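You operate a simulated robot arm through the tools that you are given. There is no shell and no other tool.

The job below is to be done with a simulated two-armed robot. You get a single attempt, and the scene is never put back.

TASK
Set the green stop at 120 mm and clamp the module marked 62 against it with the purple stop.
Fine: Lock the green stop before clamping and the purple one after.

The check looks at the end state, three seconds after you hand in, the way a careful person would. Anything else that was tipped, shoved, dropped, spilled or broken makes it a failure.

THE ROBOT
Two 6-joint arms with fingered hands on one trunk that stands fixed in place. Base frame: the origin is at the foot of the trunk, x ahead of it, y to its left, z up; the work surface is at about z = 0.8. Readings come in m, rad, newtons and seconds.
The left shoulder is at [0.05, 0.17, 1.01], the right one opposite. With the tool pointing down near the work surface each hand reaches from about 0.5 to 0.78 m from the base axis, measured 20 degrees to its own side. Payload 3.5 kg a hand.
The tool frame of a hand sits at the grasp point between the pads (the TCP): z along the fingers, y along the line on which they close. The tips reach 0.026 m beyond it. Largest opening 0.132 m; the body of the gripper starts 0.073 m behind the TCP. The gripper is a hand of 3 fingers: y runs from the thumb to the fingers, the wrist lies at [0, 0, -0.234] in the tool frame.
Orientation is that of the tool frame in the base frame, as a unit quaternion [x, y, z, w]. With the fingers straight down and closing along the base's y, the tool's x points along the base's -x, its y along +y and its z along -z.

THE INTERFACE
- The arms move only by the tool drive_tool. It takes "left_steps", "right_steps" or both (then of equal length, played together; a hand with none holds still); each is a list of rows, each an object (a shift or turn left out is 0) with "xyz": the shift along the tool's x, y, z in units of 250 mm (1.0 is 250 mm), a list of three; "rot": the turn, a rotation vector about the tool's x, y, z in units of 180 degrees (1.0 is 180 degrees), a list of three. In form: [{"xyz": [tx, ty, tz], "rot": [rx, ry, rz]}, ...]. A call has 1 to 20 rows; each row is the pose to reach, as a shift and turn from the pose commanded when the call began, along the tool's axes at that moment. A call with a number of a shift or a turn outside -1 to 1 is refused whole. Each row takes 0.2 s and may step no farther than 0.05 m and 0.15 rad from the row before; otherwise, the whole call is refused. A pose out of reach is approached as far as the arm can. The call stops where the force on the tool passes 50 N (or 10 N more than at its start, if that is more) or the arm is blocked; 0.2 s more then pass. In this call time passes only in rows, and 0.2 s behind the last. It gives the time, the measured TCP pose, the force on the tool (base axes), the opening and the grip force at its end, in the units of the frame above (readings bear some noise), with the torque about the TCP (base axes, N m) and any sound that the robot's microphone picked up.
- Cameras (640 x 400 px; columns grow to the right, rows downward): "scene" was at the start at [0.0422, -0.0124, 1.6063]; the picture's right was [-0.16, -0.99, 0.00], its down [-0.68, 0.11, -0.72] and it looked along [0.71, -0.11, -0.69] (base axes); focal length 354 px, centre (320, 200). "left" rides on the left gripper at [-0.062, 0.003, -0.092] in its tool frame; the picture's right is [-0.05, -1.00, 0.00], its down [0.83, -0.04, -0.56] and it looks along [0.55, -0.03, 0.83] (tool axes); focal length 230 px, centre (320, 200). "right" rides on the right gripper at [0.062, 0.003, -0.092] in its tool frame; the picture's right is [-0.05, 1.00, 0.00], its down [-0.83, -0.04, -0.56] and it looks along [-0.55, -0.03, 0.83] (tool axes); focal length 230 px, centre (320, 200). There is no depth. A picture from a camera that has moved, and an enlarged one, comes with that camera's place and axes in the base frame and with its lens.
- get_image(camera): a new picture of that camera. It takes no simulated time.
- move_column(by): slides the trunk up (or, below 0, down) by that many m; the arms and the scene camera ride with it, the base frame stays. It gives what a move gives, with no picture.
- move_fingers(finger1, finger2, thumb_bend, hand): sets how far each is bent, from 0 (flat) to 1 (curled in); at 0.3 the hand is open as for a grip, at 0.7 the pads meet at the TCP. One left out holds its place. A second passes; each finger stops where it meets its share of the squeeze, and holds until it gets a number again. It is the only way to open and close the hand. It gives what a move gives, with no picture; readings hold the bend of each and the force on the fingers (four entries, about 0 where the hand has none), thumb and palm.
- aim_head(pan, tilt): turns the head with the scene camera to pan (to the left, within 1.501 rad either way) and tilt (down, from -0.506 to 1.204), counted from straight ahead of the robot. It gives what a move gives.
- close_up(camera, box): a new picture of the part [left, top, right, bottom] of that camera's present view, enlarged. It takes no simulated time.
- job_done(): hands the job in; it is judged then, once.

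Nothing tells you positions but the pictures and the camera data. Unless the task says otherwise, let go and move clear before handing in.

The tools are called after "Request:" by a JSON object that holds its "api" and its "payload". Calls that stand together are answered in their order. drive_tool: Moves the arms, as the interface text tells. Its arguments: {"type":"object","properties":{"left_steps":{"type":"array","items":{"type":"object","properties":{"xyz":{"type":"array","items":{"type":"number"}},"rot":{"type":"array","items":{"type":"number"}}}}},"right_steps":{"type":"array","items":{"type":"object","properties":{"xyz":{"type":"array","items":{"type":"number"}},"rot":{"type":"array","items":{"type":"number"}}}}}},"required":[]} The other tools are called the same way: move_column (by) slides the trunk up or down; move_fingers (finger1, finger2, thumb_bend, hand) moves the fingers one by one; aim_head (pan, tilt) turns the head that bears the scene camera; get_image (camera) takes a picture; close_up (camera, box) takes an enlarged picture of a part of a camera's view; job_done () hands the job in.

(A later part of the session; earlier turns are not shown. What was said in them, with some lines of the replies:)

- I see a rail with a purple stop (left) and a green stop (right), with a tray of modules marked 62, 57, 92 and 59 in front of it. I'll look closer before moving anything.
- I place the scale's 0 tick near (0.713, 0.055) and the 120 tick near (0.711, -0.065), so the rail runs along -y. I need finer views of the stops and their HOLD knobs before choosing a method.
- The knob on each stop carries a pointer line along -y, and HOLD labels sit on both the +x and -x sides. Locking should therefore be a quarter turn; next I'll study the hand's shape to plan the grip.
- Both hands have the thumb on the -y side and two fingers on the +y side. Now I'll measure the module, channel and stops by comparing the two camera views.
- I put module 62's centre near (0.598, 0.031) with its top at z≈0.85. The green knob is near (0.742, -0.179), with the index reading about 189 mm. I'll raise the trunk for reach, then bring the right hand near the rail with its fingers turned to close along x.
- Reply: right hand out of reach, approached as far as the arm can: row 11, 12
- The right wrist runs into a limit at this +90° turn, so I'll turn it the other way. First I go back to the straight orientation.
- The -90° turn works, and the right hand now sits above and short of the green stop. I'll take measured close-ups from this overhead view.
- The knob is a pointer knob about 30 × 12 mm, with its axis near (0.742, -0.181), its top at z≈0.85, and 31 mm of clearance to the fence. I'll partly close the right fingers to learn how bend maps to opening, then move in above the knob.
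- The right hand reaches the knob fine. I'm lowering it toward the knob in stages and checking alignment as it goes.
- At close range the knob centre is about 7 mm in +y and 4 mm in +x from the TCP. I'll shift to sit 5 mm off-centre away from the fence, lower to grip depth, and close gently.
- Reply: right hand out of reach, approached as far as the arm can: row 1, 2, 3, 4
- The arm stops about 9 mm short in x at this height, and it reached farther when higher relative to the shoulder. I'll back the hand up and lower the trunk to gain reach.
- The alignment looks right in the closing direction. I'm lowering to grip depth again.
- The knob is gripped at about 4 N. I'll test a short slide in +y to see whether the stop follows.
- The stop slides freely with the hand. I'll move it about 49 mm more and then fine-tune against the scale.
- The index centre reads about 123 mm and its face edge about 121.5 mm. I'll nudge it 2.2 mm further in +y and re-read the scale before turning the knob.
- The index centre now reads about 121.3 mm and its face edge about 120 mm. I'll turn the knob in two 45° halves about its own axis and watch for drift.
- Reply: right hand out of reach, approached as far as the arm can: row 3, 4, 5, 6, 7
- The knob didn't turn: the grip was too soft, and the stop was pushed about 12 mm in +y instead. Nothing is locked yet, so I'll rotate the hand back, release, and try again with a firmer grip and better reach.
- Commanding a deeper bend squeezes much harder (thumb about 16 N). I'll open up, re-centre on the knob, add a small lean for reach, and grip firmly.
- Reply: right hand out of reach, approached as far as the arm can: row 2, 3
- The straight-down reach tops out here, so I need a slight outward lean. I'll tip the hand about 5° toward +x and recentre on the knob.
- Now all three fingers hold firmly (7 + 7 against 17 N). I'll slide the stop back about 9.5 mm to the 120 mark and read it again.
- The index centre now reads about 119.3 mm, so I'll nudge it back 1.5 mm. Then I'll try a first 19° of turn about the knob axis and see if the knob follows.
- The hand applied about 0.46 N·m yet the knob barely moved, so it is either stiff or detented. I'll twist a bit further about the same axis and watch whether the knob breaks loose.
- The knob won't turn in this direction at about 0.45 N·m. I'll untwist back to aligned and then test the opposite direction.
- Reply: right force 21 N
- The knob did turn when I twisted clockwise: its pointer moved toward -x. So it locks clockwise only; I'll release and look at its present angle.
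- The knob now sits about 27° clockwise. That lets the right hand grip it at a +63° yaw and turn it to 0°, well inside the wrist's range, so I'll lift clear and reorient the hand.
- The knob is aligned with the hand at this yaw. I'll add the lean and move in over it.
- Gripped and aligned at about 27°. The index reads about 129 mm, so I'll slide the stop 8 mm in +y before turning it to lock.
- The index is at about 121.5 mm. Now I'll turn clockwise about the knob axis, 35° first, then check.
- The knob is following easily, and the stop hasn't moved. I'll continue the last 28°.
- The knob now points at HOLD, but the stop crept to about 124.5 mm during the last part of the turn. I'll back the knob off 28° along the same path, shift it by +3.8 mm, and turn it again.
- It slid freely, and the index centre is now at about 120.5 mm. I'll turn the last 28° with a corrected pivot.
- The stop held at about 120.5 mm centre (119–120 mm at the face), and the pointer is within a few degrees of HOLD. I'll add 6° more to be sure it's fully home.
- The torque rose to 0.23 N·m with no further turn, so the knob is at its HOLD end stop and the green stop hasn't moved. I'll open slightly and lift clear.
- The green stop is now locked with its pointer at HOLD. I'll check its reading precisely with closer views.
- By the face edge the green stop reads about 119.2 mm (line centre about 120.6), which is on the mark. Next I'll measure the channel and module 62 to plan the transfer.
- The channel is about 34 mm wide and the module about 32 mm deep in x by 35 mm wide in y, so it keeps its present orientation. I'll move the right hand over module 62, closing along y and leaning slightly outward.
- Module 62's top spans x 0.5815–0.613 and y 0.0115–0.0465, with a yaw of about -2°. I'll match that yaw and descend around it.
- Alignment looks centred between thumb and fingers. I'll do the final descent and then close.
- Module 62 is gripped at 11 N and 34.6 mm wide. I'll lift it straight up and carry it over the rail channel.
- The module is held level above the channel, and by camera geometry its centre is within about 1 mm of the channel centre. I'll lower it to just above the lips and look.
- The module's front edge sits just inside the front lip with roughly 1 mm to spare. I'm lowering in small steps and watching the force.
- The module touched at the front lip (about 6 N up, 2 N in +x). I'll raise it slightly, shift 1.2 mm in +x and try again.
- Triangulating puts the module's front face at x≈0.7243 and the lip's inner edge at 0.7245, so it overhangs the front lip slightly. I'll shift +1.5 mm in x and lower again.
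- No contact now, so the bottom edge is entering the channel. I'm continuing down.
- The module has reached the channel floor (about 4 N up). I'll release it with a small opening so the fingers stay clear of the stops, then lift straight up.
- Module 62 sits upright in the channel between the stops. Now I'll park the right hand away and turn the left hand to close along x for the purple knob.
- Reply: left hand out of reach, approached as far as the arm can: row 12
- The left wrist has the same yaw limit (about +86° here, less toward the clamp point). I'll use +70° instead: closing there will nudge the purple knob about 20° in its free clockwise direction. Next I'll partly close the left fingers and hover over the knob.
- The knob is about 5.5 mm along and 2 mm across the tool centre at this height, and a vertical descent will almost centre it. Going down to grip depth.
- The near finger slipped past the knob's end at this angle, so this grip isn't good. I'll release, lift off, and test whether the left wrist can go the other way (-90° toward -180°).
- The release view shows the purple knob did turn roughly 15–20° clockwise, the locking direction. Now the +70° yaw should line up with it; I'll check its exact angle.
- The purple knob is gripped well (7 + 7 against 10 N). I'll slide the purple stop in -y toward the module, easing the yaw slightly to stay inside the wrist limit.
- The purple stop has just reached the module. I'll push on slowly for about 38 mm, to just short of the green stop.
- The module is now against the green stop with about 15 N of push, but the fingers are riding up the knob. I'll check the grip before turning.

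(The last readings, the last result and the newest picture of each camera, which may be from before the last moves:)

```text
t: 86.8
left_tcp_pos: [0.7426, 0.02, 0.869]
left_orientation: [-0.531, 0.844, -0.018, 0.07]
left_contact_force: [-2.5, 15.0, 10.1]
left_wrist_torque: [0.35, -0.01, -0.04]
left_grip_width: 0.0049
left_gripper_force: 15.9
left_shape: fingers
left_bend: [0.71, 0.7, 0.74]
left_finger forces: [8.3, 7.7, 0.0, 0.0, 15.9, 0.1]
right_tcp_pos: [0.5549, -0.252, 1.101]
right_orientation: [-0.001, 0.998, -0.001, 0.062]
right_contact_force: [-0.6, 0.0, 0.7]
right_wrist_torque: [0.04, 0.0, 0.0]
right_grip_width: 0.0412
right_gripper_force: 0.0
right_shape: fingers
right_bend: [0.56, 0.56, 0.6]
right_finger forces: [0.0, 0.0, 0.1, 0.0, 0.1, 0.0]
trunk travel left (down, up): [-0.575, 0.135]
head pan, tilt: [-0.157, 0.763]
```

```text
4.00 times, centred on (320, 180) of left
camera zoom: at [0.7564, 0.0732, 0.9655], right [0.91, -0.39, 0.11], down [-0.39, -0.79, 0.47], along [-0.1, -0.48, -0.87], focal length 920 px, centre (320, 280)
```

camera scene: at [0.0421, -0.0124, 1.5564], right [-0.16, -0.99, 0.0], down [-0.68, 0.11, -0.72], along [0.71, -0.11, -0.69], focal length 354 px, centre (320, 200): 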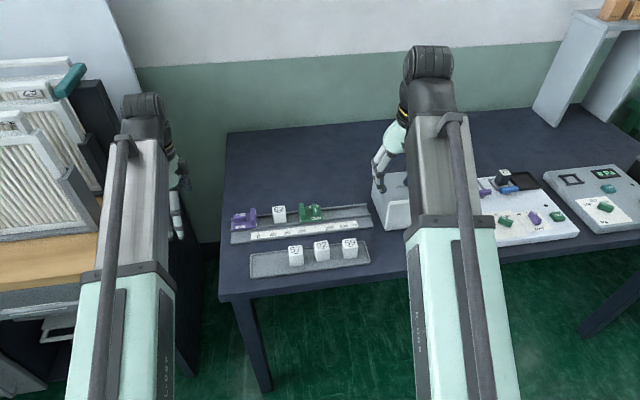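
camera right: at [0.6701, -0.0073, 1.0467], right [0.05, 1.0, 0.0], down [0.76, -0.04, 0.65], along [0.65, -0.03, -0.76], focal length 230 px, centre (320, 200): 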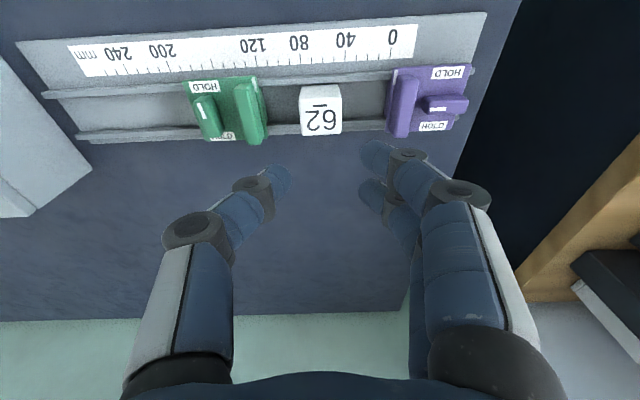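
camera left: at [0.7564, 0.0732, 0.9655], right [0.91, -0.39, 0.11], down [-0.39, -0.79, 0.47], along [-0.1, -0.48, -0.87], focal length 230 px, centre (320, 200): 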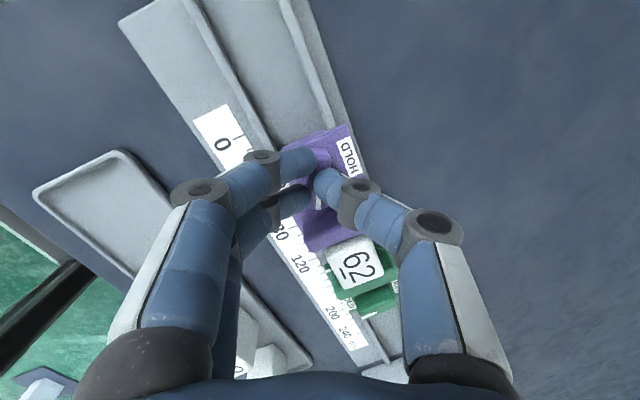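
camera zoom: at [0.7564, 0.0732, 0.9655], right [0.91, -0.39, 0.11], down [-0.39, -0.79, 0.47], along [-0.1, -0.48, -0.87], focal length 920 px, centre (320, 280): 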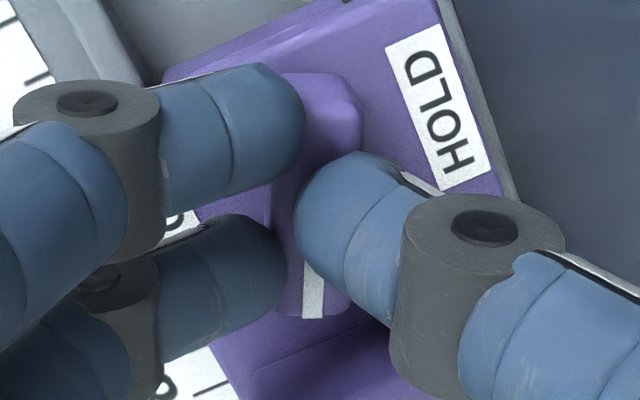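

Request:
{"api": "move_fingers", "payload": {"hand": "left", "finger1": 0.57, "finger2": 0.57, "thumb_bend": 0.57}}

Request:
{"api": "close_up", "payload": {"camera": "left", "box": [250, 120, 394, 240]}}

Request:
{"api": "close_up", "payload": {"camera": "scene", "box": [262, 195, 318, 230]}}

```text
t: 87.8
left_tcp_pos: [0.7445, 0.0184, 0.8672]
left_orientation: [-0.529, 0.846, -0.018, 0.067]
left_contact_force: [1.0, 0.0, -0.1]
left_wrist_torque: [-0.01, 0.05, -0.01]
left_grip_width: 0.047
left_gripper_force: 0.0
left_shape: fingers
left_bend: [0.56, 0.56, 0.56]
left_finger forces: [0.1, 0.0, 0.1, 0.1, 0.0, 0.0]
right_tcp_pos: [0.5549, -0.253, 1.1012]
right_orientation: [-0.001, 0.998, -0.001, 0.059]
right_contact_force: [-0.7, 0.2, 0.5]
right_wrist_torque: [-0.02, -0.01, 0.03]
right_grip_width: 0.0413
right_gripper_force: 0.1
right_shape: fingers
right_bend: [0.56, 0.56, 0.6]
right_finger forces: [0.1, 0.0, 0.0, 0.1, 0.0, 0.0]
trunk travel left (down, up): [-0.575, 0.135]
head pan, tilt: [-0.157, 0.763]
```

```text
3.33 times, centred on (322, 180) of left
camera zoom: at [0.7569, 0.0705, 0.9636], right [0.91, -0.39, 0.11], down [-0.39, -0.79, 0.48], along [-0.1, -0.48, -0.87], focal length 767 px, centre (313, 267)
```

zoom: 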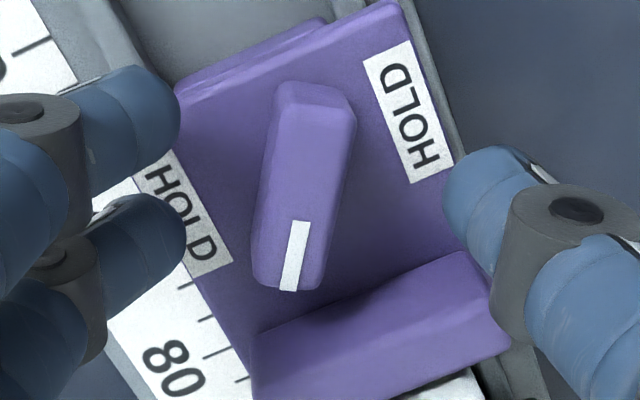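

```text
11.43 times, centred on (290, 212) of scene
camera zoom: at [0.0423, -0.0125, 1.5563], right [-0.16, -0.99, 0.0], down [-0.68, 0.11, -0.72], along [0.71, -0.11, -0.69], focal length 4046 px, centre (663, 57)
```

zoom: 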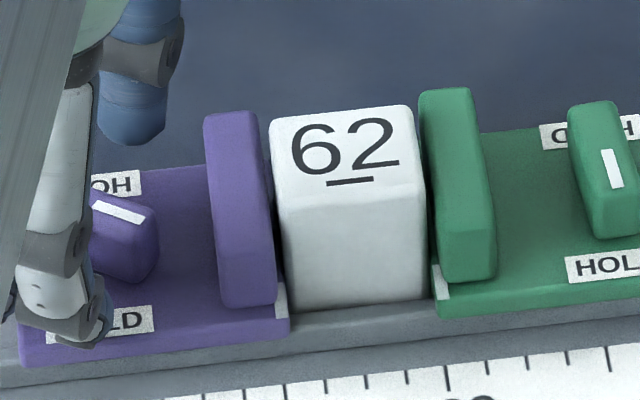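

The fingers had ridden over the knob top. I'll re-seat with less lean across the knob, a yaw matched to its current 32° angle, and slightly more depth.

Request:
{"api": "drive_tool", "payload": {"left_steps": [{"xyz": [-0.0065, 0.0029, 0.0], "rot": [-0.005, -0.003, 0.0165]}, {"xyz": [-0.013, 0.0058, 0.0059], "rot": [-0.0105, -0.0059, 0.033]}]}}

Request:
{"api": "close_up", "payload": {"camera": "left", "box": [250, 120, 394, 240]}}

Request:
{"api": "close_up", "payload": {"camera": "scene", "box": [254, 195, 310, 230]}}

```text
t: 88.3
left_tcp_pos: [0.7449, 0.0211, 0.8652]
left_orientation: [-0.486, 0.871, 0.004, 0.067]
left_contact_force: [-0.3, -0.2, 0.1]
left_wrist_torque: [0.0, 0.01, 0.01]
left_grip_width: 0.0471
left_gripper_force: 0.1
left_shape: fingers
left_bend: [0.56, 0.56, 0.56]
left_finger forces: [0.0, 0.1, 0.0, 0.1, 0.1, 0.0]
right_tcp_pos: [0.5557, -0.2526, 1.101]
right_orientation: [0.0, 0.998, -0.001, 0.06]
right_contact_force: [0.0, -0.8, 0.4]
right_wrist_torque: [-0.01, 0.02, 0.0]
right_grip_width: 0.0412
right_gripper_force: 0.0
right_shape: fingers
right_bend: [0.56, 0.56, 0.6]
right_finger forces: [0.0, 0.1, 0.0, 0.0, 0.1, 0.0]
trunk travel left (down, up): [-0.575, 0.135]
head pan, tilt: [-0.157, 0.763]
```

```text
3.33 times, centred on (322, 180) of left
camera zoom: at [0.7647, 0.0685, 0.9644], right [0.87, -0.48, 0.06], down [-0.46, -0.77, 0.45], along [-0.17, -0.42, -0.89], focal length 767 px, centre (313, 267)
```

zoom: 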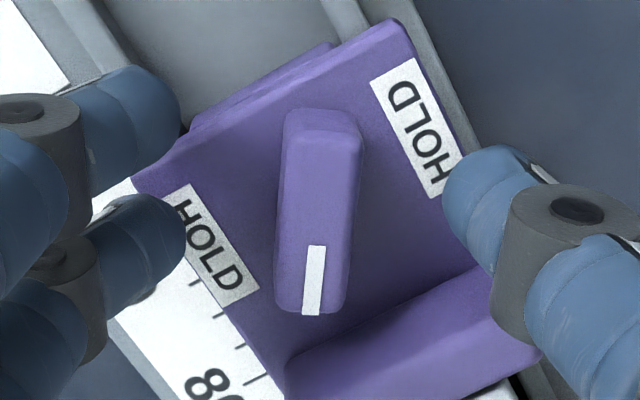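

```text
11.43 times, centred on (282, 212) of scene
camera zoom: at [0.0422, -0.0124, 1.5563], right [-0.16, -0.99, 0.0], down [-0.68, 0.11, -0.72], along [0.71, -0.11, -0.69], focal length 4046 px, centre (754, 57)
```

zoom: 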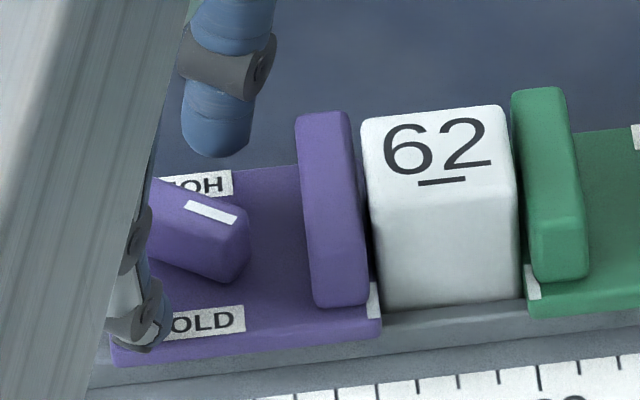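

Request:
{"api": "move_fingers", "payload": {"hand": "left", "finger1": 0.8, "finger2": 0.8, "thumb_bend": 0.76}}

Request:
{"api": "close_up", "payload": {"camera": "left", "box": [250, 120, 394, 240]}}

Request:
{"api": "close_up", "payload": {"camera": "scene", "box": [262, 195, 318, 230]}}

```text
t: 89.3
left_tcp_pos: [0.7441, 0.0219, 0.8654]
left_orientation: [-0.487, 0.871, 0.005, 0.067]
left_contact_force: [0.0, 1.5, -5.0]
left_wrist_torque: [0.02, 0.01, -0.02]
left_grip_width: 0.0119
left_gripper_force: 12.8
left_shape: fingers
left_bend: [0.71, 0.7, 0.68]
left_finger forces: [6.3, 7.0, 0.1, 0.0, 12.4, 0.0]
right_tcp_pos: [0.5557, -0.2525, 1.1005]
right_orientation: [-0.001, 0.998, -0.001, 0.06]
right_contact_force: [0.1, -0.3, -0.6]
right_wrist_torque: [0.01, 0.0, 0.01]
right_grip_width: 0.0413
right_gripper_force: 0.1
right_shape: fingers
right_bend: [0.56, 0.56, 0.6]
right_finger forces: [0.0, 0.1, 0.1, 0.1, 0.1, 0.0]
trunk travel left (down, up): [-0.575, 0.135]
head pan, tilt: [-0.157, 0.763]
```

```text
3.33 times, centred on (322, 180) of left
camera zoom: at [0.7647, 0.0687, 0.9637], right [0.87, -0.48, 0.06], down [-0.46, -0.77, 0.45], along [-0.17, -0.42, -0.89], focal length 767 px, centre (313, 267)
```

zoom: 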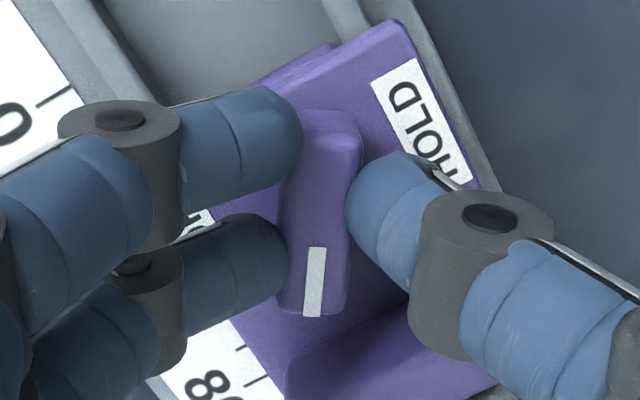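

```text
11.43 times, centred on (290, 212) of scene
camera zoom: at [0.0427, -0.0123, 1.5563], right [-0.16, -0.99, 0.0], down [-0.68, 0.11, -0.72], along [0.71, -0.11, -0.69], focal length 4046 px, centre (663, 57)
```

zoom: 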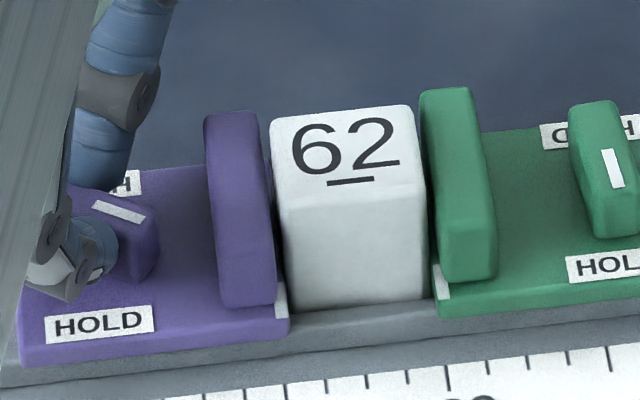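

Request:
{"api": "drive_tool", "payload": {"left_steps": [{"xyz": [0.0034, -0.0021, -0.0003]}]}}

```text
t: 89.8
left_tcp_pos: [0.7454, 0.0213, 0.864]
left_orientation: [-0.486, 0.871, 0.005, 0.067]
left_contact_force: [-0.7, 2.4, -6.3]
left_wrist_torque: [0.04, 0.03, 0.01]
left_grip_width: 0.0115
left_gripper_force: 12.9
left_shape: fingers
left_bend: [0.71, 0.7, 0.68]
left_finger forces: [6.4, 7.5, 0.1, 0.0, 11.6, 0.0]
right_tcp_pos: [0.5542, -0.2524, 1.1001]
right_orientation: [-0.001, 0.998, -0.001, 0.061]
right_contact_force: [0.1, 0.4, -0.2]
right_wrist_torque: [0.02, 0.02, 0.06]
right_grip_width: 0.0413
right_gripper_force: 0.0
right_shape: fingers
right_bend: [0.56, 0.56, 0.6]
right_finger forces: [0.0, 0.1, 0.0, 0.0, 0.1, 0.0]
trunk travel left (down, up): [-0.575, 0.135]
head pan, tilt: [-0.157, 0.763]
```

Request:
{"api": "drive_tool", "payload": {"left_steps": [{"xyz": [0.0034, -0.0021, -0.0003]}, {"xyz": [0.0051, -0.0032, -0.0004]}]}}

Request:
{"api": "close_up", "payload": {"camera": "scene", "box": [262, 195, 318, 230]}}

```text
t: 90.3
left_tcp_pos: [0.7449, 0.0202, 0.8639]
left_orientation: [-0.487, 0.871, 0.005, 0.068]
left_contact_force: [-2.7, 8.5, -6.8]
left_wrist_torque: [0.15, 0.03, 0.04]
left_grip_width: 0.0118
left_gripper_force: 12.2
left_shape: fingers
left_bend: [0.71, 0.7, 0.68]
left_finger forces: [7.3, 8.2, 0.0, 0.0, 9.5, 0.0]
right_tcp_pos: [0.5553, -0.2517, 1.1015]
right_orientation: [-0.002, 0.998, -0.001, 0.059]
right_contact_force: [0.7, -0.5, -1.2]
right_wrist_torque: [-0.01, 0.0, -0.02]
right_grip_width: 0.0414
right_gripper_force: 0.1
right_shape: fingers
right_bend: [0.56, 0.56, 0.6]
right_finger forces: [0.0, 0.0, 0.1, 0.0, 0.0, 0.0]
trunk travel left (down, up): [-0.575, 0.135]
head pan, tilt: [-0.157, 0.763]
```

```text
11.43 times, centred on (290, 212) of scene
camera zoom: at [0.0428, -0.0115, 1.5563], right [-0.16, -0.99, 0.0], down [-0.68, 0.11, -0.72], along [0.71, -0.11, -0.69], focal length 4046 px, centre (663, 57)
```

zoom: 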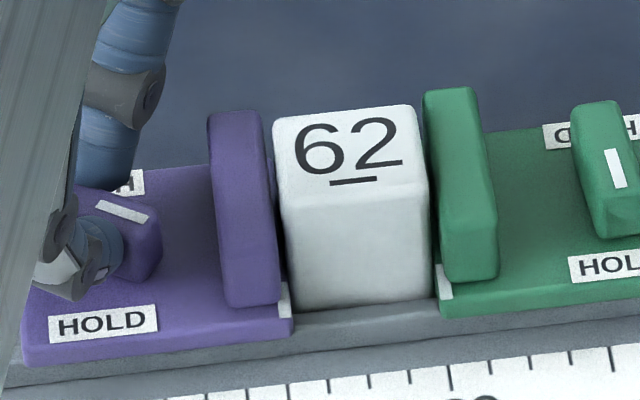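

The clamp is closed with about 8.5 N of push. Now I'll turn the purple knob clockwise in stages, watching that the push stays on.

Request:
{"api": "drive_tool", "payload": {"left_steps": [{"xyz": [-0.0006, 0.0001, 0.0001], "rot": [0.0047, 0.0022, 0.0386]}, {"xyz": [-0.0013, 0, 0.0002], "rot": [0.0095, 0.0044, 0.0771]}]}}

Request:
{"api": "close_up", "payload": {"camera": "scene", "box": [262, 195, 318, 230]}}

Request:
{"api": "close_up", "payload": {"camera": "left", "box": [250, 120, 394, 240]}}

```text
t: 91.0
left_tcp_pos: [0.7457, 0.0203, 0.8648]
left_orientation: [-0.376, 0.924, -0.004, 0.068]
left_contact_force: [2.8, 10.6, -6.0]
left_wrist_torque: [0.19, -0.03, 0.01]
left_grip_width: 0.0117
left_gripper_force: 12.7
left_shape: fingers
left_bend: [0.71, 0.7, 0.68]
left_finger forces: [7.6, 8.0, 0.0, 0.0, 9.6, 0.1]
right_tcp_pos: [0.5562, -0.2512, 1.1003]
right_orientation: [0.0, 0.998, -0.001, 0.061]
right_contact_force: [-0.1, 0.4, 0.7]
right_wrist_torque: [0.01, 0.01, -0.03]
right_grip_width: 0.0412
right_gripper_force: 0.1
right_shape: fingers
right_bend: [0.56, 0.56, 0.6]
right_finger forces: [0.0, 0.0, 0.1, 0.1, 0.0, 0.0]
trunk travel left (down, up): [-0.575, 0.135]
head pan, tilt: [-0.157, 0.763]
```

```text
11.43 times, centred on (290, 212) of scene
camera zoom: at [0.0432, -0.0113, 1.5563], right [-0.16, -0.99, 0.0], down [-0.68, 0.11, -0.72], along [0.71, -0.11, -0.69], focal length 4046 px, centre (663, 57)
```

zoom: 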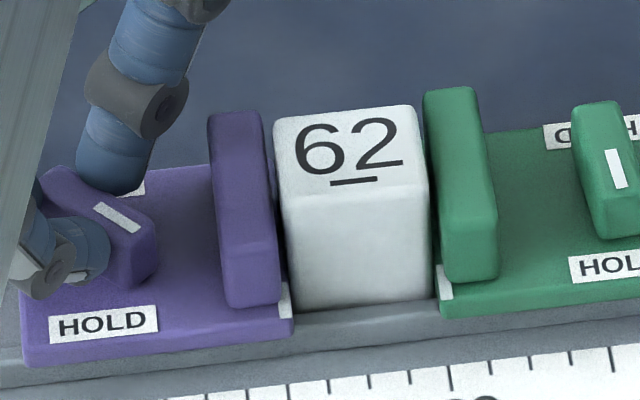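

```text
3.33 times, centred on (322, 180) of left
camera zoom: at [0.7762, 0.0614, 0.9639], right [0.73, -0.68, 0.06], down [-0.63, -0.63, 0.45], along [-0.27, -0.37, -0.89], focal length 767 px, centre (313, 267)
```

zoom: 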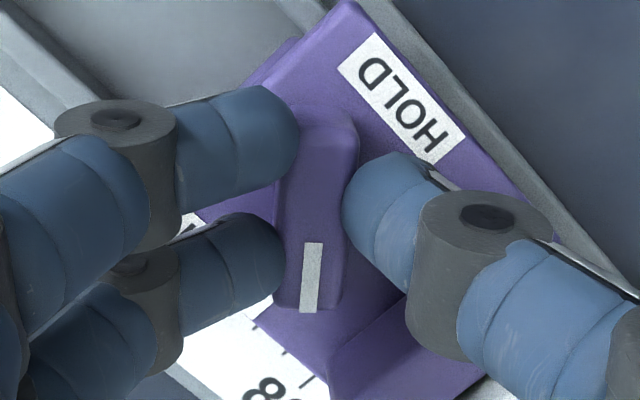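

Request:
{"api": "drive_tool", "payload": {"left_steps": [{"xyz": [-0.0006, 0.0001, 0.0001], "rot": [0.0047, 0.0022, 0.0386]}, {"xyz": [-0.0013, 0, 0.0002], "rot": [0.0095, 0.0044, 0.0771]}, {"xyz": [-0.0019, 0, 0.0002], "rot": [0.0142, 0.0066, 0.1157]}]}}

Request:
{"api": "close_up", "payload": {"camera": "scene", "box": [262, 195, 318, 230]}}

Request:
{"api": "close_up", "payload": {"camera": "left", "box": [250, 120, 394, 240]}}

```text
t: 91.8
left_tcp_pos: [0.7474, 0.0191, 0.8654]
left_orientation: [-0.2, 0.977, -0.017, 0.066]
left_contact_force: [6.8, 7.5, -4.1]
left_wrist_torque: [0.14, -0.12, 0.02]
left_grip_width: 0.0115
left_gripper_force: 13.0
left_shape: fingers
left_bend: [0.71, 0.7, 0.68]
left_finger forces: [7.5, 7.5, 0.1, 0.0, 10.7, 0.0]
right_tcp_pos: [0.5553, -0.2525, 1.1019]
right_orientation: [-0.001, 0.998, -0.001, 0.059]
right_contact_force: [-0.7, -0.9, 0.7]
right_wrist_torque: [0.02, -0.01, 0.0]
right_grip_width: 0.0413
right_gripper_force: 0.0
right_shape: fingers
right_bend: [0.56, 0.56, 0.6]
right_finger forces: [0.0, 0.0, 0.0, 0.1, 0.0, 0.0]
trunk travel left (down, up): [-0.575, 0.135]
head pan, tilt: [-0.157, 0.763]
```

```text
11.43 times, centred on (290, 212) of scene
camera zoom: at [0.0434, -0.0117, 1.5563], right [-0.16, -0.99, 0.0], down [-0.68, 0.11, -0.72], along [0.71, -0.11, -0.69], focal length 4046 px, centre (663, 57)
```

zoom: 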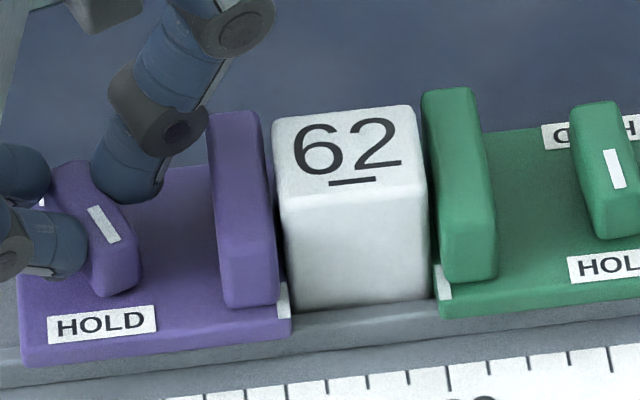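

```text
3.33 times, centred on (322, 180) of left
camera zoom: at [0.7899, 0.0477, 0.9638], right [0.44, -0.9, 0.06], down [-0.81, -0.36, 0.45], along [-0.38, -0.25, -0.89], focal length 767 px, centre (313, 267)
```

zoom: 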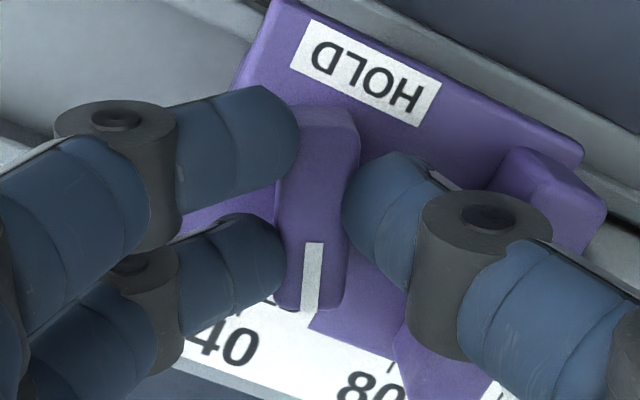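

The knob is following and the push is holding at about 7.5 N. I'll do the remaining turn with a slight -y bias.

Request:
{"api": "drive_tool", "payload": {"left_steps": [{"xyz": [-0.0011, -0.0008, 0.0001], "rot": [0.0047, 0.0022, 0.0386]}, {"xyz": [-0.0023, -0.0017, 0.0002], "rot": [0.0095, 0.0044, 0.0771]}, {"xyz": [-0.0034, -0.0026, 0.0002], "rot": [0.0142, 0.0066, 0.1157]}]}}

Request:
{"api": "close_up", "payload": {"camera": "scene", "box": [262, 195, 318, 230]}}

Request:
{"api": "close_up", "payload": {"camera": "left", "box": [250, 120, 394, 240]}}

```text
t: 92.5
left_tcp_pos: [0.747, 0.0208, 0.8651]
left_orientation: [-0.019, 0.998, -0.027, 0.062]
left_contact_force: [9.9, 5.1, -3.3]
left_wrist_torque: [0.1, -0.2, 0.03]
left_grip_width: 0.0116
left_gripper_force: 12.8
left_shape: fingers
left_bend: [0.71, 0.7, 0.68]
left_finger forces: [7.7, 7.7, 0.0, 0.0, 11.0, 0.0]
right_tcp_pos: [0.5555, -0.2519, 1.099]
right_orientation: [0.0, 0.998, -0.001, 0.061]
right_contact_force: [-0.4, 0.1, 0.8]
right_wrist_torque: [0.02, -0.01, -0.02]
right_grip_width: 0.0411
right_gripper_force: 0.1
right_shape: fingers
right_bend: [0.56, 0.56, 0.6]
right_finger forces: [0.1, 0.0, 0.1, 0.0, 0.0, 0.0]
trunk travel left (down, up): [-0.575, 0.135]
head pan, tilt: [-0.157, 0.763]
```

```text
11.43 times, centred on (290, 212) of scene
camera zoom: at [0.0434, -0.0121, 1.5563], right [-0.16, -0.99, 0.0], down [-0.68, 0.11, -0.72], along [0.71, -0.11, -0.69], focal length 4046 px, centre (663, 57)
```

zoom: 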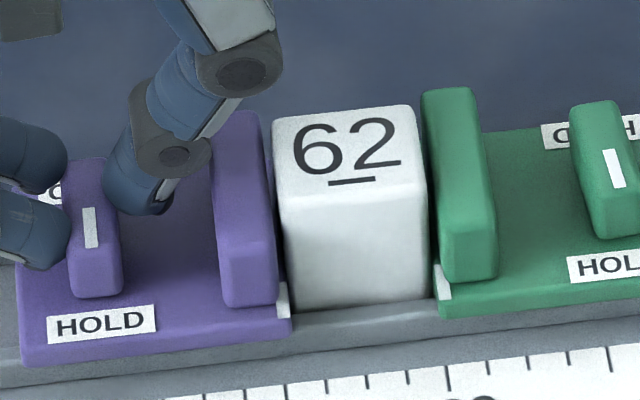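

```text
3.33 times, centred on (322, 180) of left
camera zoom: at [0.7978, 0.0299, 0.9638], right [0.09, -0.99, 0.06], down [-0.89, -0.05, 0.45], along [-0.45, -0.1, -0.89], focal length 767 px, centre (313, 267)
```

zoom: 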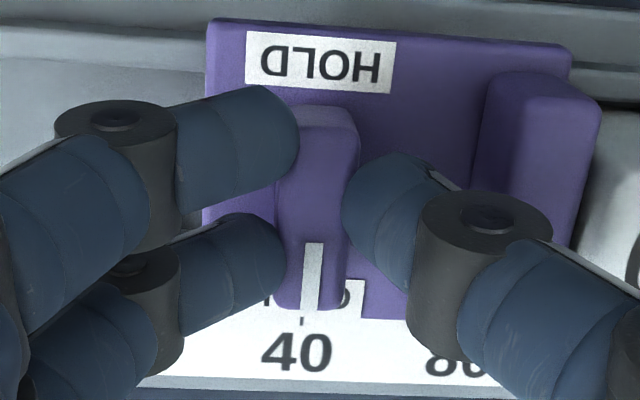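

Request:
{"api": "drive_tool", "payload": {"left_steps": [{"xyz": [-0.003, -0.004, 0]}, {"xyz": [-0.0036, -0.0045, 0.0001], "rot": [0.0024, 0.0011, 0.0193]}, {"xyz": [-0.0042, -0.005, 0.0001], "rot": [0.0047, 0.0022, 0.0386]}]}}

Request:
{"api": "close_up", "payload": {"camera": "scene", "box": [262, 195, 318, 230]}}

Request:
{"api": "close_up", "payload": {"camera": "left", "box": [250, 120, 394, 240]}}

```text
t: 93.3
left_tcp_pos: [0.7477, 0.0187, 0.8651]
left_orientation: [0.041, 0.997, -0.032, 0.06]
left_contact_force: [1.8, 7.2, -4.2]
left_wrist_torque: [0.16, -0.07, 0.17]
left_grip_width: 0.0128
left_gripper_force: 13.5
left_shape: fingers
left_bend: [0.71, 0.7, 0.69]
left_finger forces: [10.8, 6.4, 0.0, 0.1, 9.5, 0.0]
right_tcp_pos: [0.5542, -0.2533, 1.1009]
right_orientation: [-0.001, 0.998, -0.001, 0.061]
right_contact_force: [0.6, 0.0, -0.2]
right_wrist_torque: [-0.02, -0.02, 0.01]
right_grip_width: 0.0411
right_gripper_force: 0.0
right_shape: fingers
right_bend: [0.56, 0.56, 0.6]
right_finger forces: [0.0, 0.0, 0.0, 0.1, 0.0, 0.1]
trunk travel left (down, up): [-0.575, 0.135]
head pan, tilt: [-0.157, 0.763]
```

```text
11.43 times, centred on (290, 212) of scene
camera zoom: at [0.0427, -0.0117, 1.5563], right [-0.16, -0.99, 0.0], down [-0.68, 0.11, -0.72], along [0.71, -0.11, -0.69], focal length 4046 px, centre (663, 57)
```

zoom: 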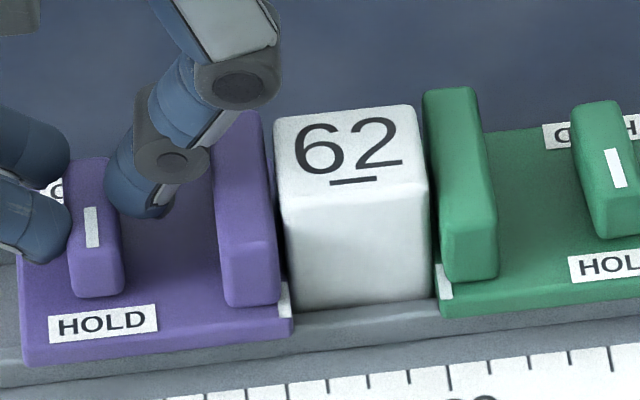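

```text
3.33 times, centred on (322, 180) of left
camera zoom: at [0.7992, 0.0233, 0.964], right [-0.03, -1.0, 0.06], down [-0.89, 0.06, 0.45], along [-0.45, -0.04, -0.89], focal length 767 px, centre (313, 267)
```

zoom: 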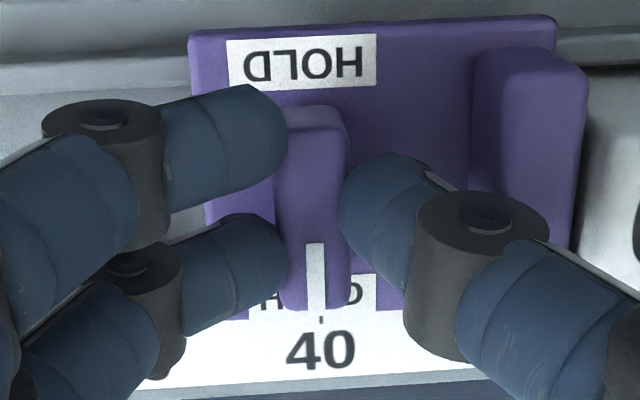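

Request:
{"api": "drive_tool", "payload": {"left_steps": [{"xyz": [-0.0003, -0.0005, 0.0], "rot": [0.0024, 0.0011, 0.0193]}]}}

Request:
{"api": "close_up", "payload": {"camera": "left", "box": [250, 120, 394, 240]}}

```text
t: 93.8
left_tcp_pos: [0.7479, 0.0201, 0.8643]
left_orientation: [0.071, 0.995, -0.033, 0.059]
left_contact_force: [-1.9, 7.9, -3.3]
left_wrist_torque: [0.14, -0.03, 0.24]
left_grip_width: 0.0136
left_gripper_force: 13.8
left_shape: fingers
left_bend: [0.71, 0.7, 0.69]
left_finger forces: [11.6, 6.3, 0.0, 0.0, 9.5, 0.0]
right_tcp_pos: [0.5554, -0.2526, 1.1003]
right_orientation: [-0.001, 0.998, 0.0, 0.06]
right_contact_force: [-0.1, 0.9, 0.4]
right_wrist_torque: [-0.01, 0.03, 0.03]
right_grip_width: 0.0412
right_gripper_force: 0.0
right_shape: fingers
right_bend: [0.56, 0.56, 0.6]
right_finger forces: [0.0, 0.1, 0.1, 0.1, 0.0, 0.0]
trunk travel left (down, up): [-0.575, 0.135]
head pan, tilt: [-0.157, 0.763]
```

```text
3.33 times, centred on (322, 180) of left
camera zoom: at [0.7995, 0.02, 0.9642], right [-0.1, -0.99, 0.06], down [-0.88, 0.11, 0.45], along [-0.46, -0.01, -0.89], focal length 767 px, centre (313, 267)
```

zoom: 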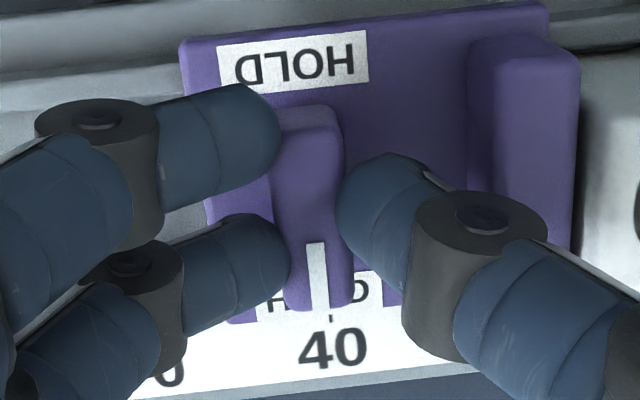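

The purple knob is at its end stop (0.24 N·m), so it is locked. I'll release gently, moving the thumb only a little because it sits beside the fence.

Request:
{"api": "move_fingers", "payload": {"hand": "left", "finger1": 0.6, "finger2": 0.6, "thumb_bend": 0.66}}

Request:
{"api": "close_up", "payload": {"camera": "left", "box": [250, 120, 394, 240]}}

```text
t: 94.8
left_tcp_pos: [0.7472, 0.017, 0.8646]
left_orientation: [0.072, 0.995, -0.033, 0.059]
left_contact_force: [0.5, 0.6, -0.3]
left_wrist_torque: [0.03, 0.0, -0.01]
left_grip_width: 0.025
left_gripper_force: 0.1
left_shape: fingers
left_bend: [0.6, 0.6, 0.66]
left_finger forces: [0.1, 0.1, 0.0, 0.0, 0.1, 0.0]
right_tcp_pos: [0.554, -0.2523, 1.1013]
right_orientation: [0.0, 0.998, -0.001, 0.06]
right_contact_force: [-0.5, 0.5, 0.2]
right_wrist_torque: [0.02, -0.02, 0.02]
right_grip_width: 0.0412
right_gripper_force: 0.0
right_shape: fingers
right_bend: [0.56, 0.56, 0.6]
right_finger forces: [0.1, 0.0, 0.1, 0.0, 0.0, 0.0]
trunk travel left (down, up): [-0.575, 0.135]
head pan, tilt: [-0.157, 0.763]
```

```text
3.33 times, centred on (322, 180) of left
camera zoom: at [0.7996, 0.019, 0.9645], right [-0.09, -0.99, 0.06], down [-0.89, 0.11, 0.45], along [-0.46, -0.01, -0.89], focal length 767 px, centre (313, 267)
```

zoom: 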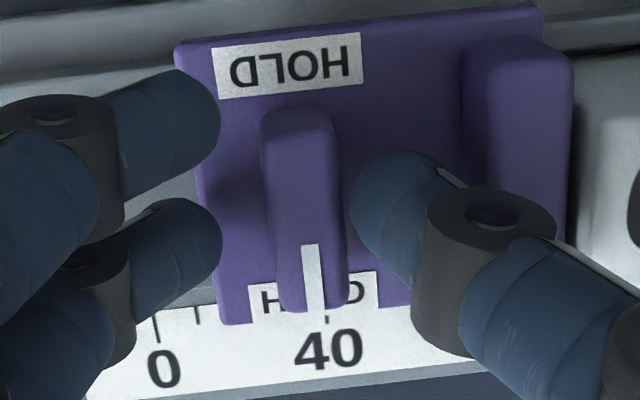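

Request:
{"api": "drive_tool", "payload": {"left_steps": [{"xyz": [-0.0024, -0.0011, -0.0198]}, {"xyz": [-0.0061, -0.0029, -0.0496]}, {"xyz": [-0.0122, -0.0057, -0.0991]}, {"xyz": [-0.0244, -0.0114, -0.1982]}, {"xyz": [-0.0428, -0.02, -0.3469]}]}}

Request:
{"api": "get_image", "payload": {"camera": "left"}}

Request:
{"api": "close_up", "payload": {"camera": "scene", "box": [238, 180, 334, 240]}}

```text
t: 96.0
left_tcp_pos: [0.7472, 0.0163, 0.9526]
left_orientation: [0.071, 0.995, -0.033, 0.059]
left_contact_force: [-0.6, -0.4, 0.1]
left_wrist_torque: [0.0, 0.0, 0.02]
left_grip_width: 0.0253
left_gripper_force: 0.0
left_shape: fingers
left_bend: [0.6, 0.6, 0.66]
left_finger forces: [0.1, 0.1, 0.1, 0.0, 0.1, 0.1]
right_tcp_pos: [0.5544, -0.2527, 1.1008]
right_orientation: [-0.001, 0.998, -0.001, 0.061]
right_contact_force: [-0.3, 0.2, -0.2]
right_wrist_torque: [-0.03, -0.01, 0.0]
right_grip_width: 0.0411
right_gripper_force: 0.1
right_shape: fingers
right_bend: [0.56, 0.56, 0.6]
right_finger forces: [0.1, 0.0, 0.0, 0.0, 0.0, 0.0]
trunk travel left (down, up): [-0.575, 0.135]
head pan, tilt: [-0.157, 0.763]
```

```text
taken
camera left: at [0.7991, 0.0188, 1.0503], right [-0.09, -0.99, 0.06], down [-0.89, 0.11, 0.45], along [-0.46, -0.01, -0.89], focal length 230 px, centre (320, 200)
```

left: 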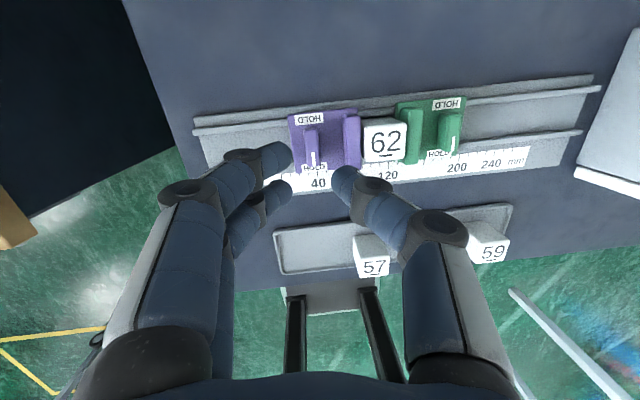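

```text
6.67 times, centred on (286, 210) of scene
camera zoom: at [0.042, -0.0125, 1.5563], right [-0.16, -0.99, 0.0], down [-0.68, 0.11, -0.72], along [0.71, -0.11, -0.69], focal length 2360 px, centre (547, 133)
```

zoom: 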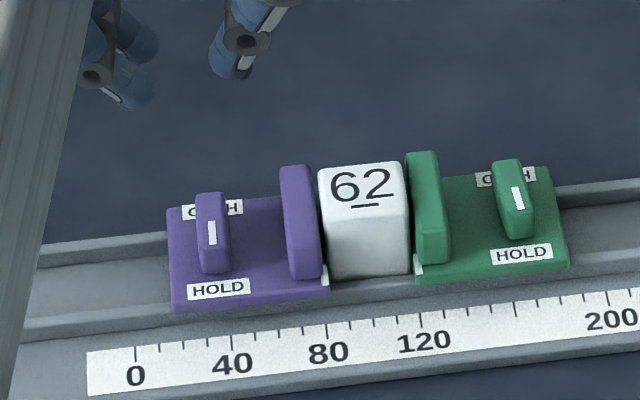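

Both knobs point at HOLD and the module is between the stops. I'll check for gaps and the green stop's reading with close-ups.

Request:
{"api": "close_up", "payload": {"camera": "left", "box": [340, 95, 436, 180]}}

Request:
{"api": "close_up", "payload": {"camera": "scene", "box": [280, 200, 320, 225]}}

Request:
{"api": "close_up", "payload": {"camera": "left", "box": [380, 130, 444, 185]}}

Request:
{"api": "close_up", "payload": {"camera": "scene", "box": [288, 213, 320, 233]}}

```text
4.71 times, centred on (388, 138) of left
camera zoom: at [0.7991, 0.0188, 1.0503], right [-0.09, -0.99, 0.06], down [-0.89, 0.11, 0.45], along [-0.46, -0.01, -0.89], focal length 1083 px, centre (0, 494)
```

zoom: 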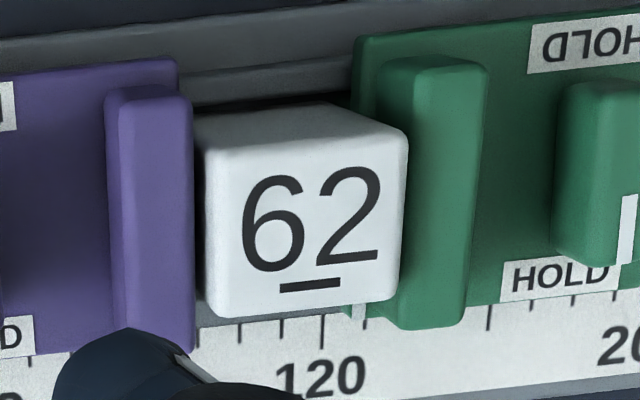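

```text
16.00 times, centred on (300, 212) of scene
camera zoom: at [0.042, -0.0125, 1.5563], right [-0.16, -0.99, 0.0], down [-0.68, 0.11, -0.72], along [0.71, -0.11, -0.69], focal length 5664 px, centre (640, 0)
```

zoom: 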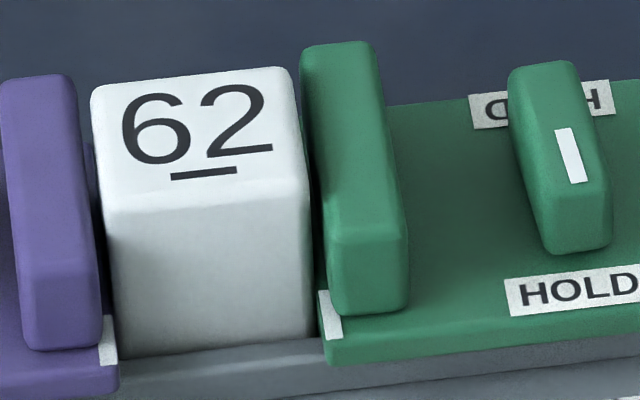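

```text
7.27 times, centred on (412, 158) of left
camera zoom: at [0.7991, 0.0188, 1.0503], right [-0.09, -0.99, 0.06], down [-0.89, 0.11, 0.45], along [-0.46, -0.01, -0.89], focal length 1673 px, centre (-349, 509)
```

zoom: 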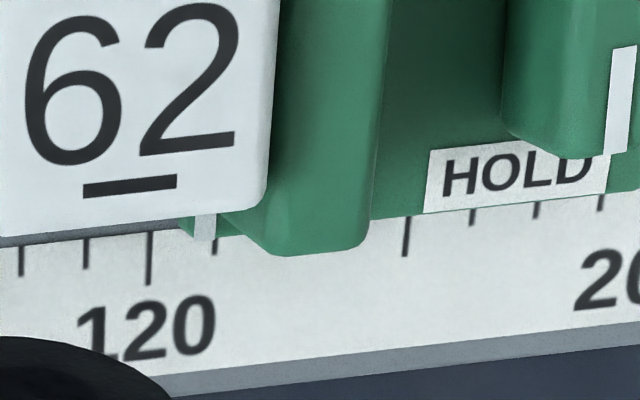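

```text
16.00 times, centred on (304, 223) of scene
camera zoom: at [0.042, -0.0125, 1.5563], right [-0.16, -0.99, 0.0], down [-0.68, 0.11, -0.72], along [0.71, -0.11, -0.69], focal length 5664 px, centre (576, -168)
```

zoom: 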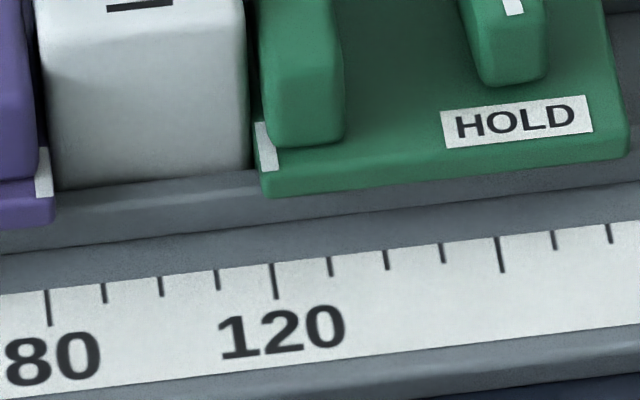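

Request:
{"api": "close_up", "payload": {"camera": "scene", "box": [284, 213, 296, 225]}}

Request:
{"api": "close_up", "payload": {"camera": "scene", "box": [296, 211, 308, 223]}}

Request:
{"api": "close_up", "payload": {"camera": "left", "box": [352, 105, 376, 130]}}

Request:
{"api": "close_up", "payload": {"camera": "left", "box": [384, 100, 408, 125]}}

```text
16.00 times, centred on (290, 219) of scene
camera zoom: at [0.042, -0.0125, 1.5563], right [-0.16, -0.99, 0.0], down [-0.68, 0.11, -0.72], along [0.71, -0.11, -0.69], focal length 5664 px, centre (800, -104)
```

zoom: 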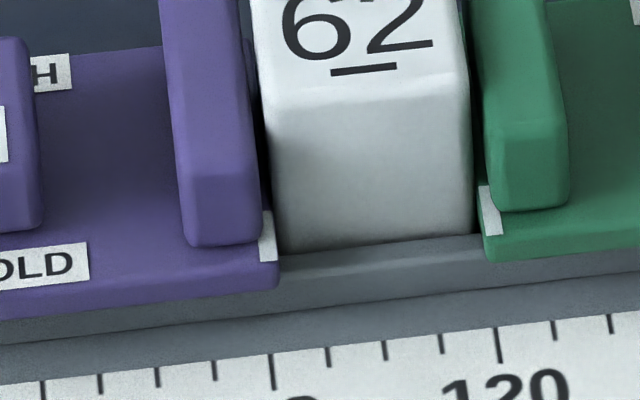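

```text
16.00 times, centred on (302, 217) of scene
camera zoom: at [0.042, -0.0125, 1.5563], right [-0.16, -0.99, 0.0], down [-0.68, 0.11, -0.72], along [0.71, -0.11, -0.69], focal length 5664 px, centre (608, -72)
```

zoom: 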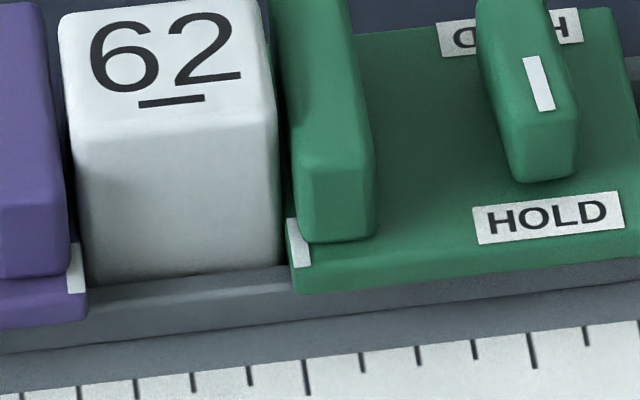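

```text
16.00 times, centred on (364, 118) of left
camera zoom: at [0.7991, 0.0188, 1.0503], right [-0.09, -0.99, 0.06], down [-0.89, 0.11, 0.45], along [-0.46, -0.01, -0.89], focal length 3681 px, centre (-384, 1520)
```

zoom: 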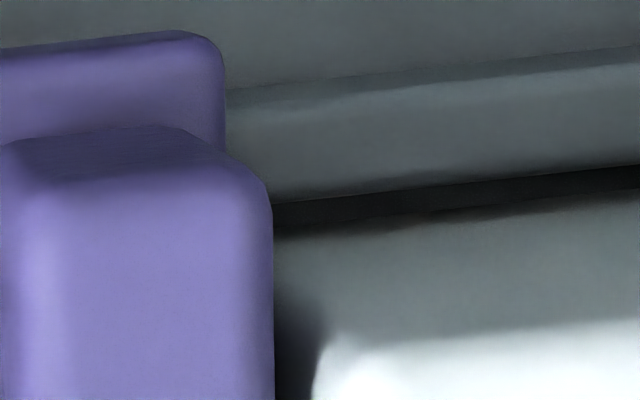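

```text
16.00 times, centred on (396, 112) of left
camera zoom: at [0.7991, 0.0188, 1.0503], right [-0.09, -0.99, 0.06], down [-0.89, 0.11, 0.45], along [-0.46, -0.01, -0.89], focal length 3681 px, centre (-896, 1600)
```

zoom: 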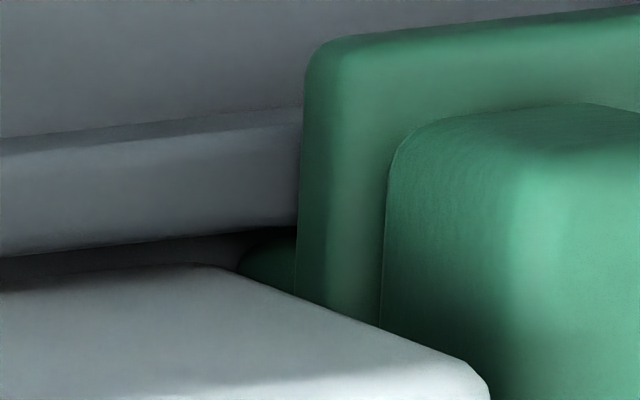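

The stops' tongues meet the module in the channel, the green face reads about 119.6 mm, and both knobs are at HOLD. I'll withdraw the left hand and take a last look over the scene.

Request:
{"api": "drive_tool", "payload": {"left_steps": [{"xyz": [0.04, 0.05, -0.1]}, {"xyz": [0.1, 0.13, -0.2]}, {"xyz": [0.17, 0.23, -0.3]}, {"xyz": [0.24, 0.34, -0.4]}, {"xyz": [0.32, 0.46, -0.5]}, {"xyz": [0.4, 0.58, -0.58]}, {"xyz": [0.48, 0.7, -0.65]}, {"xyz": [0.556, 0.817, -0.708]}]}}

Request:
{"api": "get_image", "payload": {"camera": "scene"}}

Request:
{"api": "close_up", "payload": {"camera": "scene", "box": [220, 180, 380, 280]}}

Request:
{"api": "close_up", "payload": {"camera": "right", "box": [400, 60, 624, 200]}}

```text
t: 97.8
left_tcp_pos: [0.6215, 0.2516, 1.0975]
left_orientation: [0.073, 0.995, -0.033, 0.059]
left_contact_force: [-0.3, -0.3, 1.1]
left_wrist_torque: [0.0, -0.04, -0.04]
left_grip_width: 0.0253
left_gripper_force: 0.1
left_shape: fingers
left_bend: [0.6, 0.6, 0.66]
left_finger forces: [0.0, 0.0, 0.0, 0.1, 0.0, 0.0]
right_tcp_pos: [0.5548, -0.2523, 1.1008]
right_orientation: [-0.001, 0.998, 0.0, 0.06]
right_contact_force: [0.0, -0.5, -0.9]
right_wrist_torque: [-0.01, 0.0, -0.03]
right_grip_width: 0.0413
right_gripper_force: 0.1
right_shape: fingers
right_bend: [0.56, 0.56, 0.6]
right_finger forces: [0.1, 0.0, 0.0, 0.0, 0.0, 0.1]
trunk travel left (down, up): [-0.575, 0.135]
head pan, tilt: [-0.157, 0.763]
```

```text
taken
camera scene: at [0.042, -0.0122, 1.5563], right [-0.16, -0.99, 0.0], down [-0.68, 0.11, -0.72], along [0.71, -0.11, -0.69], focal length 354 px, centre (320, 200)
```

scene: 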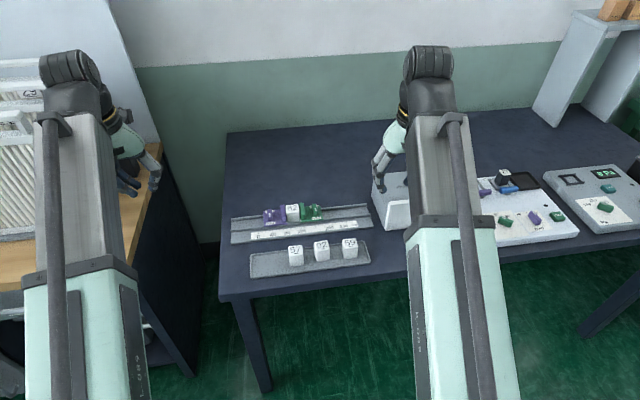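

```text
4.00 times, centred on (300, 230) of scene
camera zoom: at [0.042, -0.0122, 1.5563], right [-0.16, -0.99, 0.0], down [-0.68, 0.11, -0.72], along [0.71, -0.11, -0.69], focal length 1416 px, centre (400, 80)
```

zoom: 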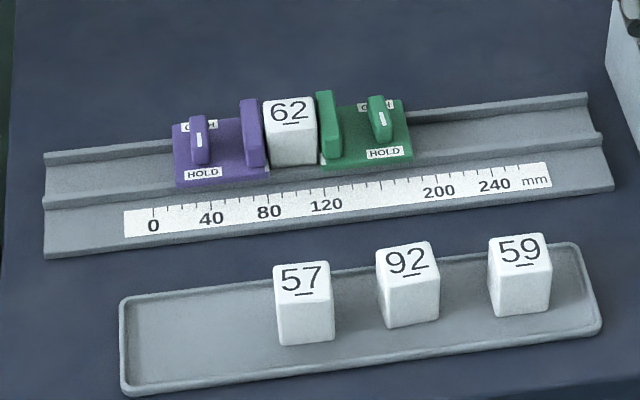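

```text
2.86 times, centred on (512, 130) of right
camera zoom: at [0.482, -0.25, 1.1852], right [0.05, 1.0, 0.0], down [0.76, -0.04, 0.65], along [0.65, -0.03, -0.76], focal length 657 px, centre (-229, 400)
```

zoom: 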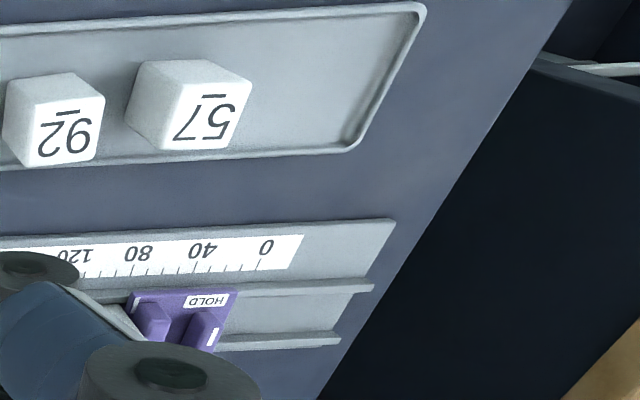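

Green is locked at about 119.6 mm. Module 62 is clamped against it, the purple stop is locked, the other modules haven't moved, and both hands are clear. Handing the job in.

Request:
{"api": "job_done", "payload": {}}

```text
The job is handed in.
```

The job is handed in: the green stop is locked at the 120 mm mark and module 62 is clamped against it by the locked purple stop. I don't have the judge's result.

- **Green stop:** it reads about 119.6 mm at its face edge, with the index line's centre at about 121 mm. I took the face edge as the reference, because both stops started on round values there (0 and 190). It was locked before clamping, with its pointer at the HOLD end stop.
- **Module 62:** it sits upright in the rail channel between the two stops. It was held against the green stop with about 8 N of push while the purple knob was turned. I couldn't see directly where the purple stop meets the module, so contact there rests on that push reading and the face spacing.
- **Purple stop:** it was locked last, with its knob also turned fully to HOLD.

In the last pictures, modules 57, 92 and 59 were still in the tray and nothing else looked disturbed. Both hands were open and clear of the rail.
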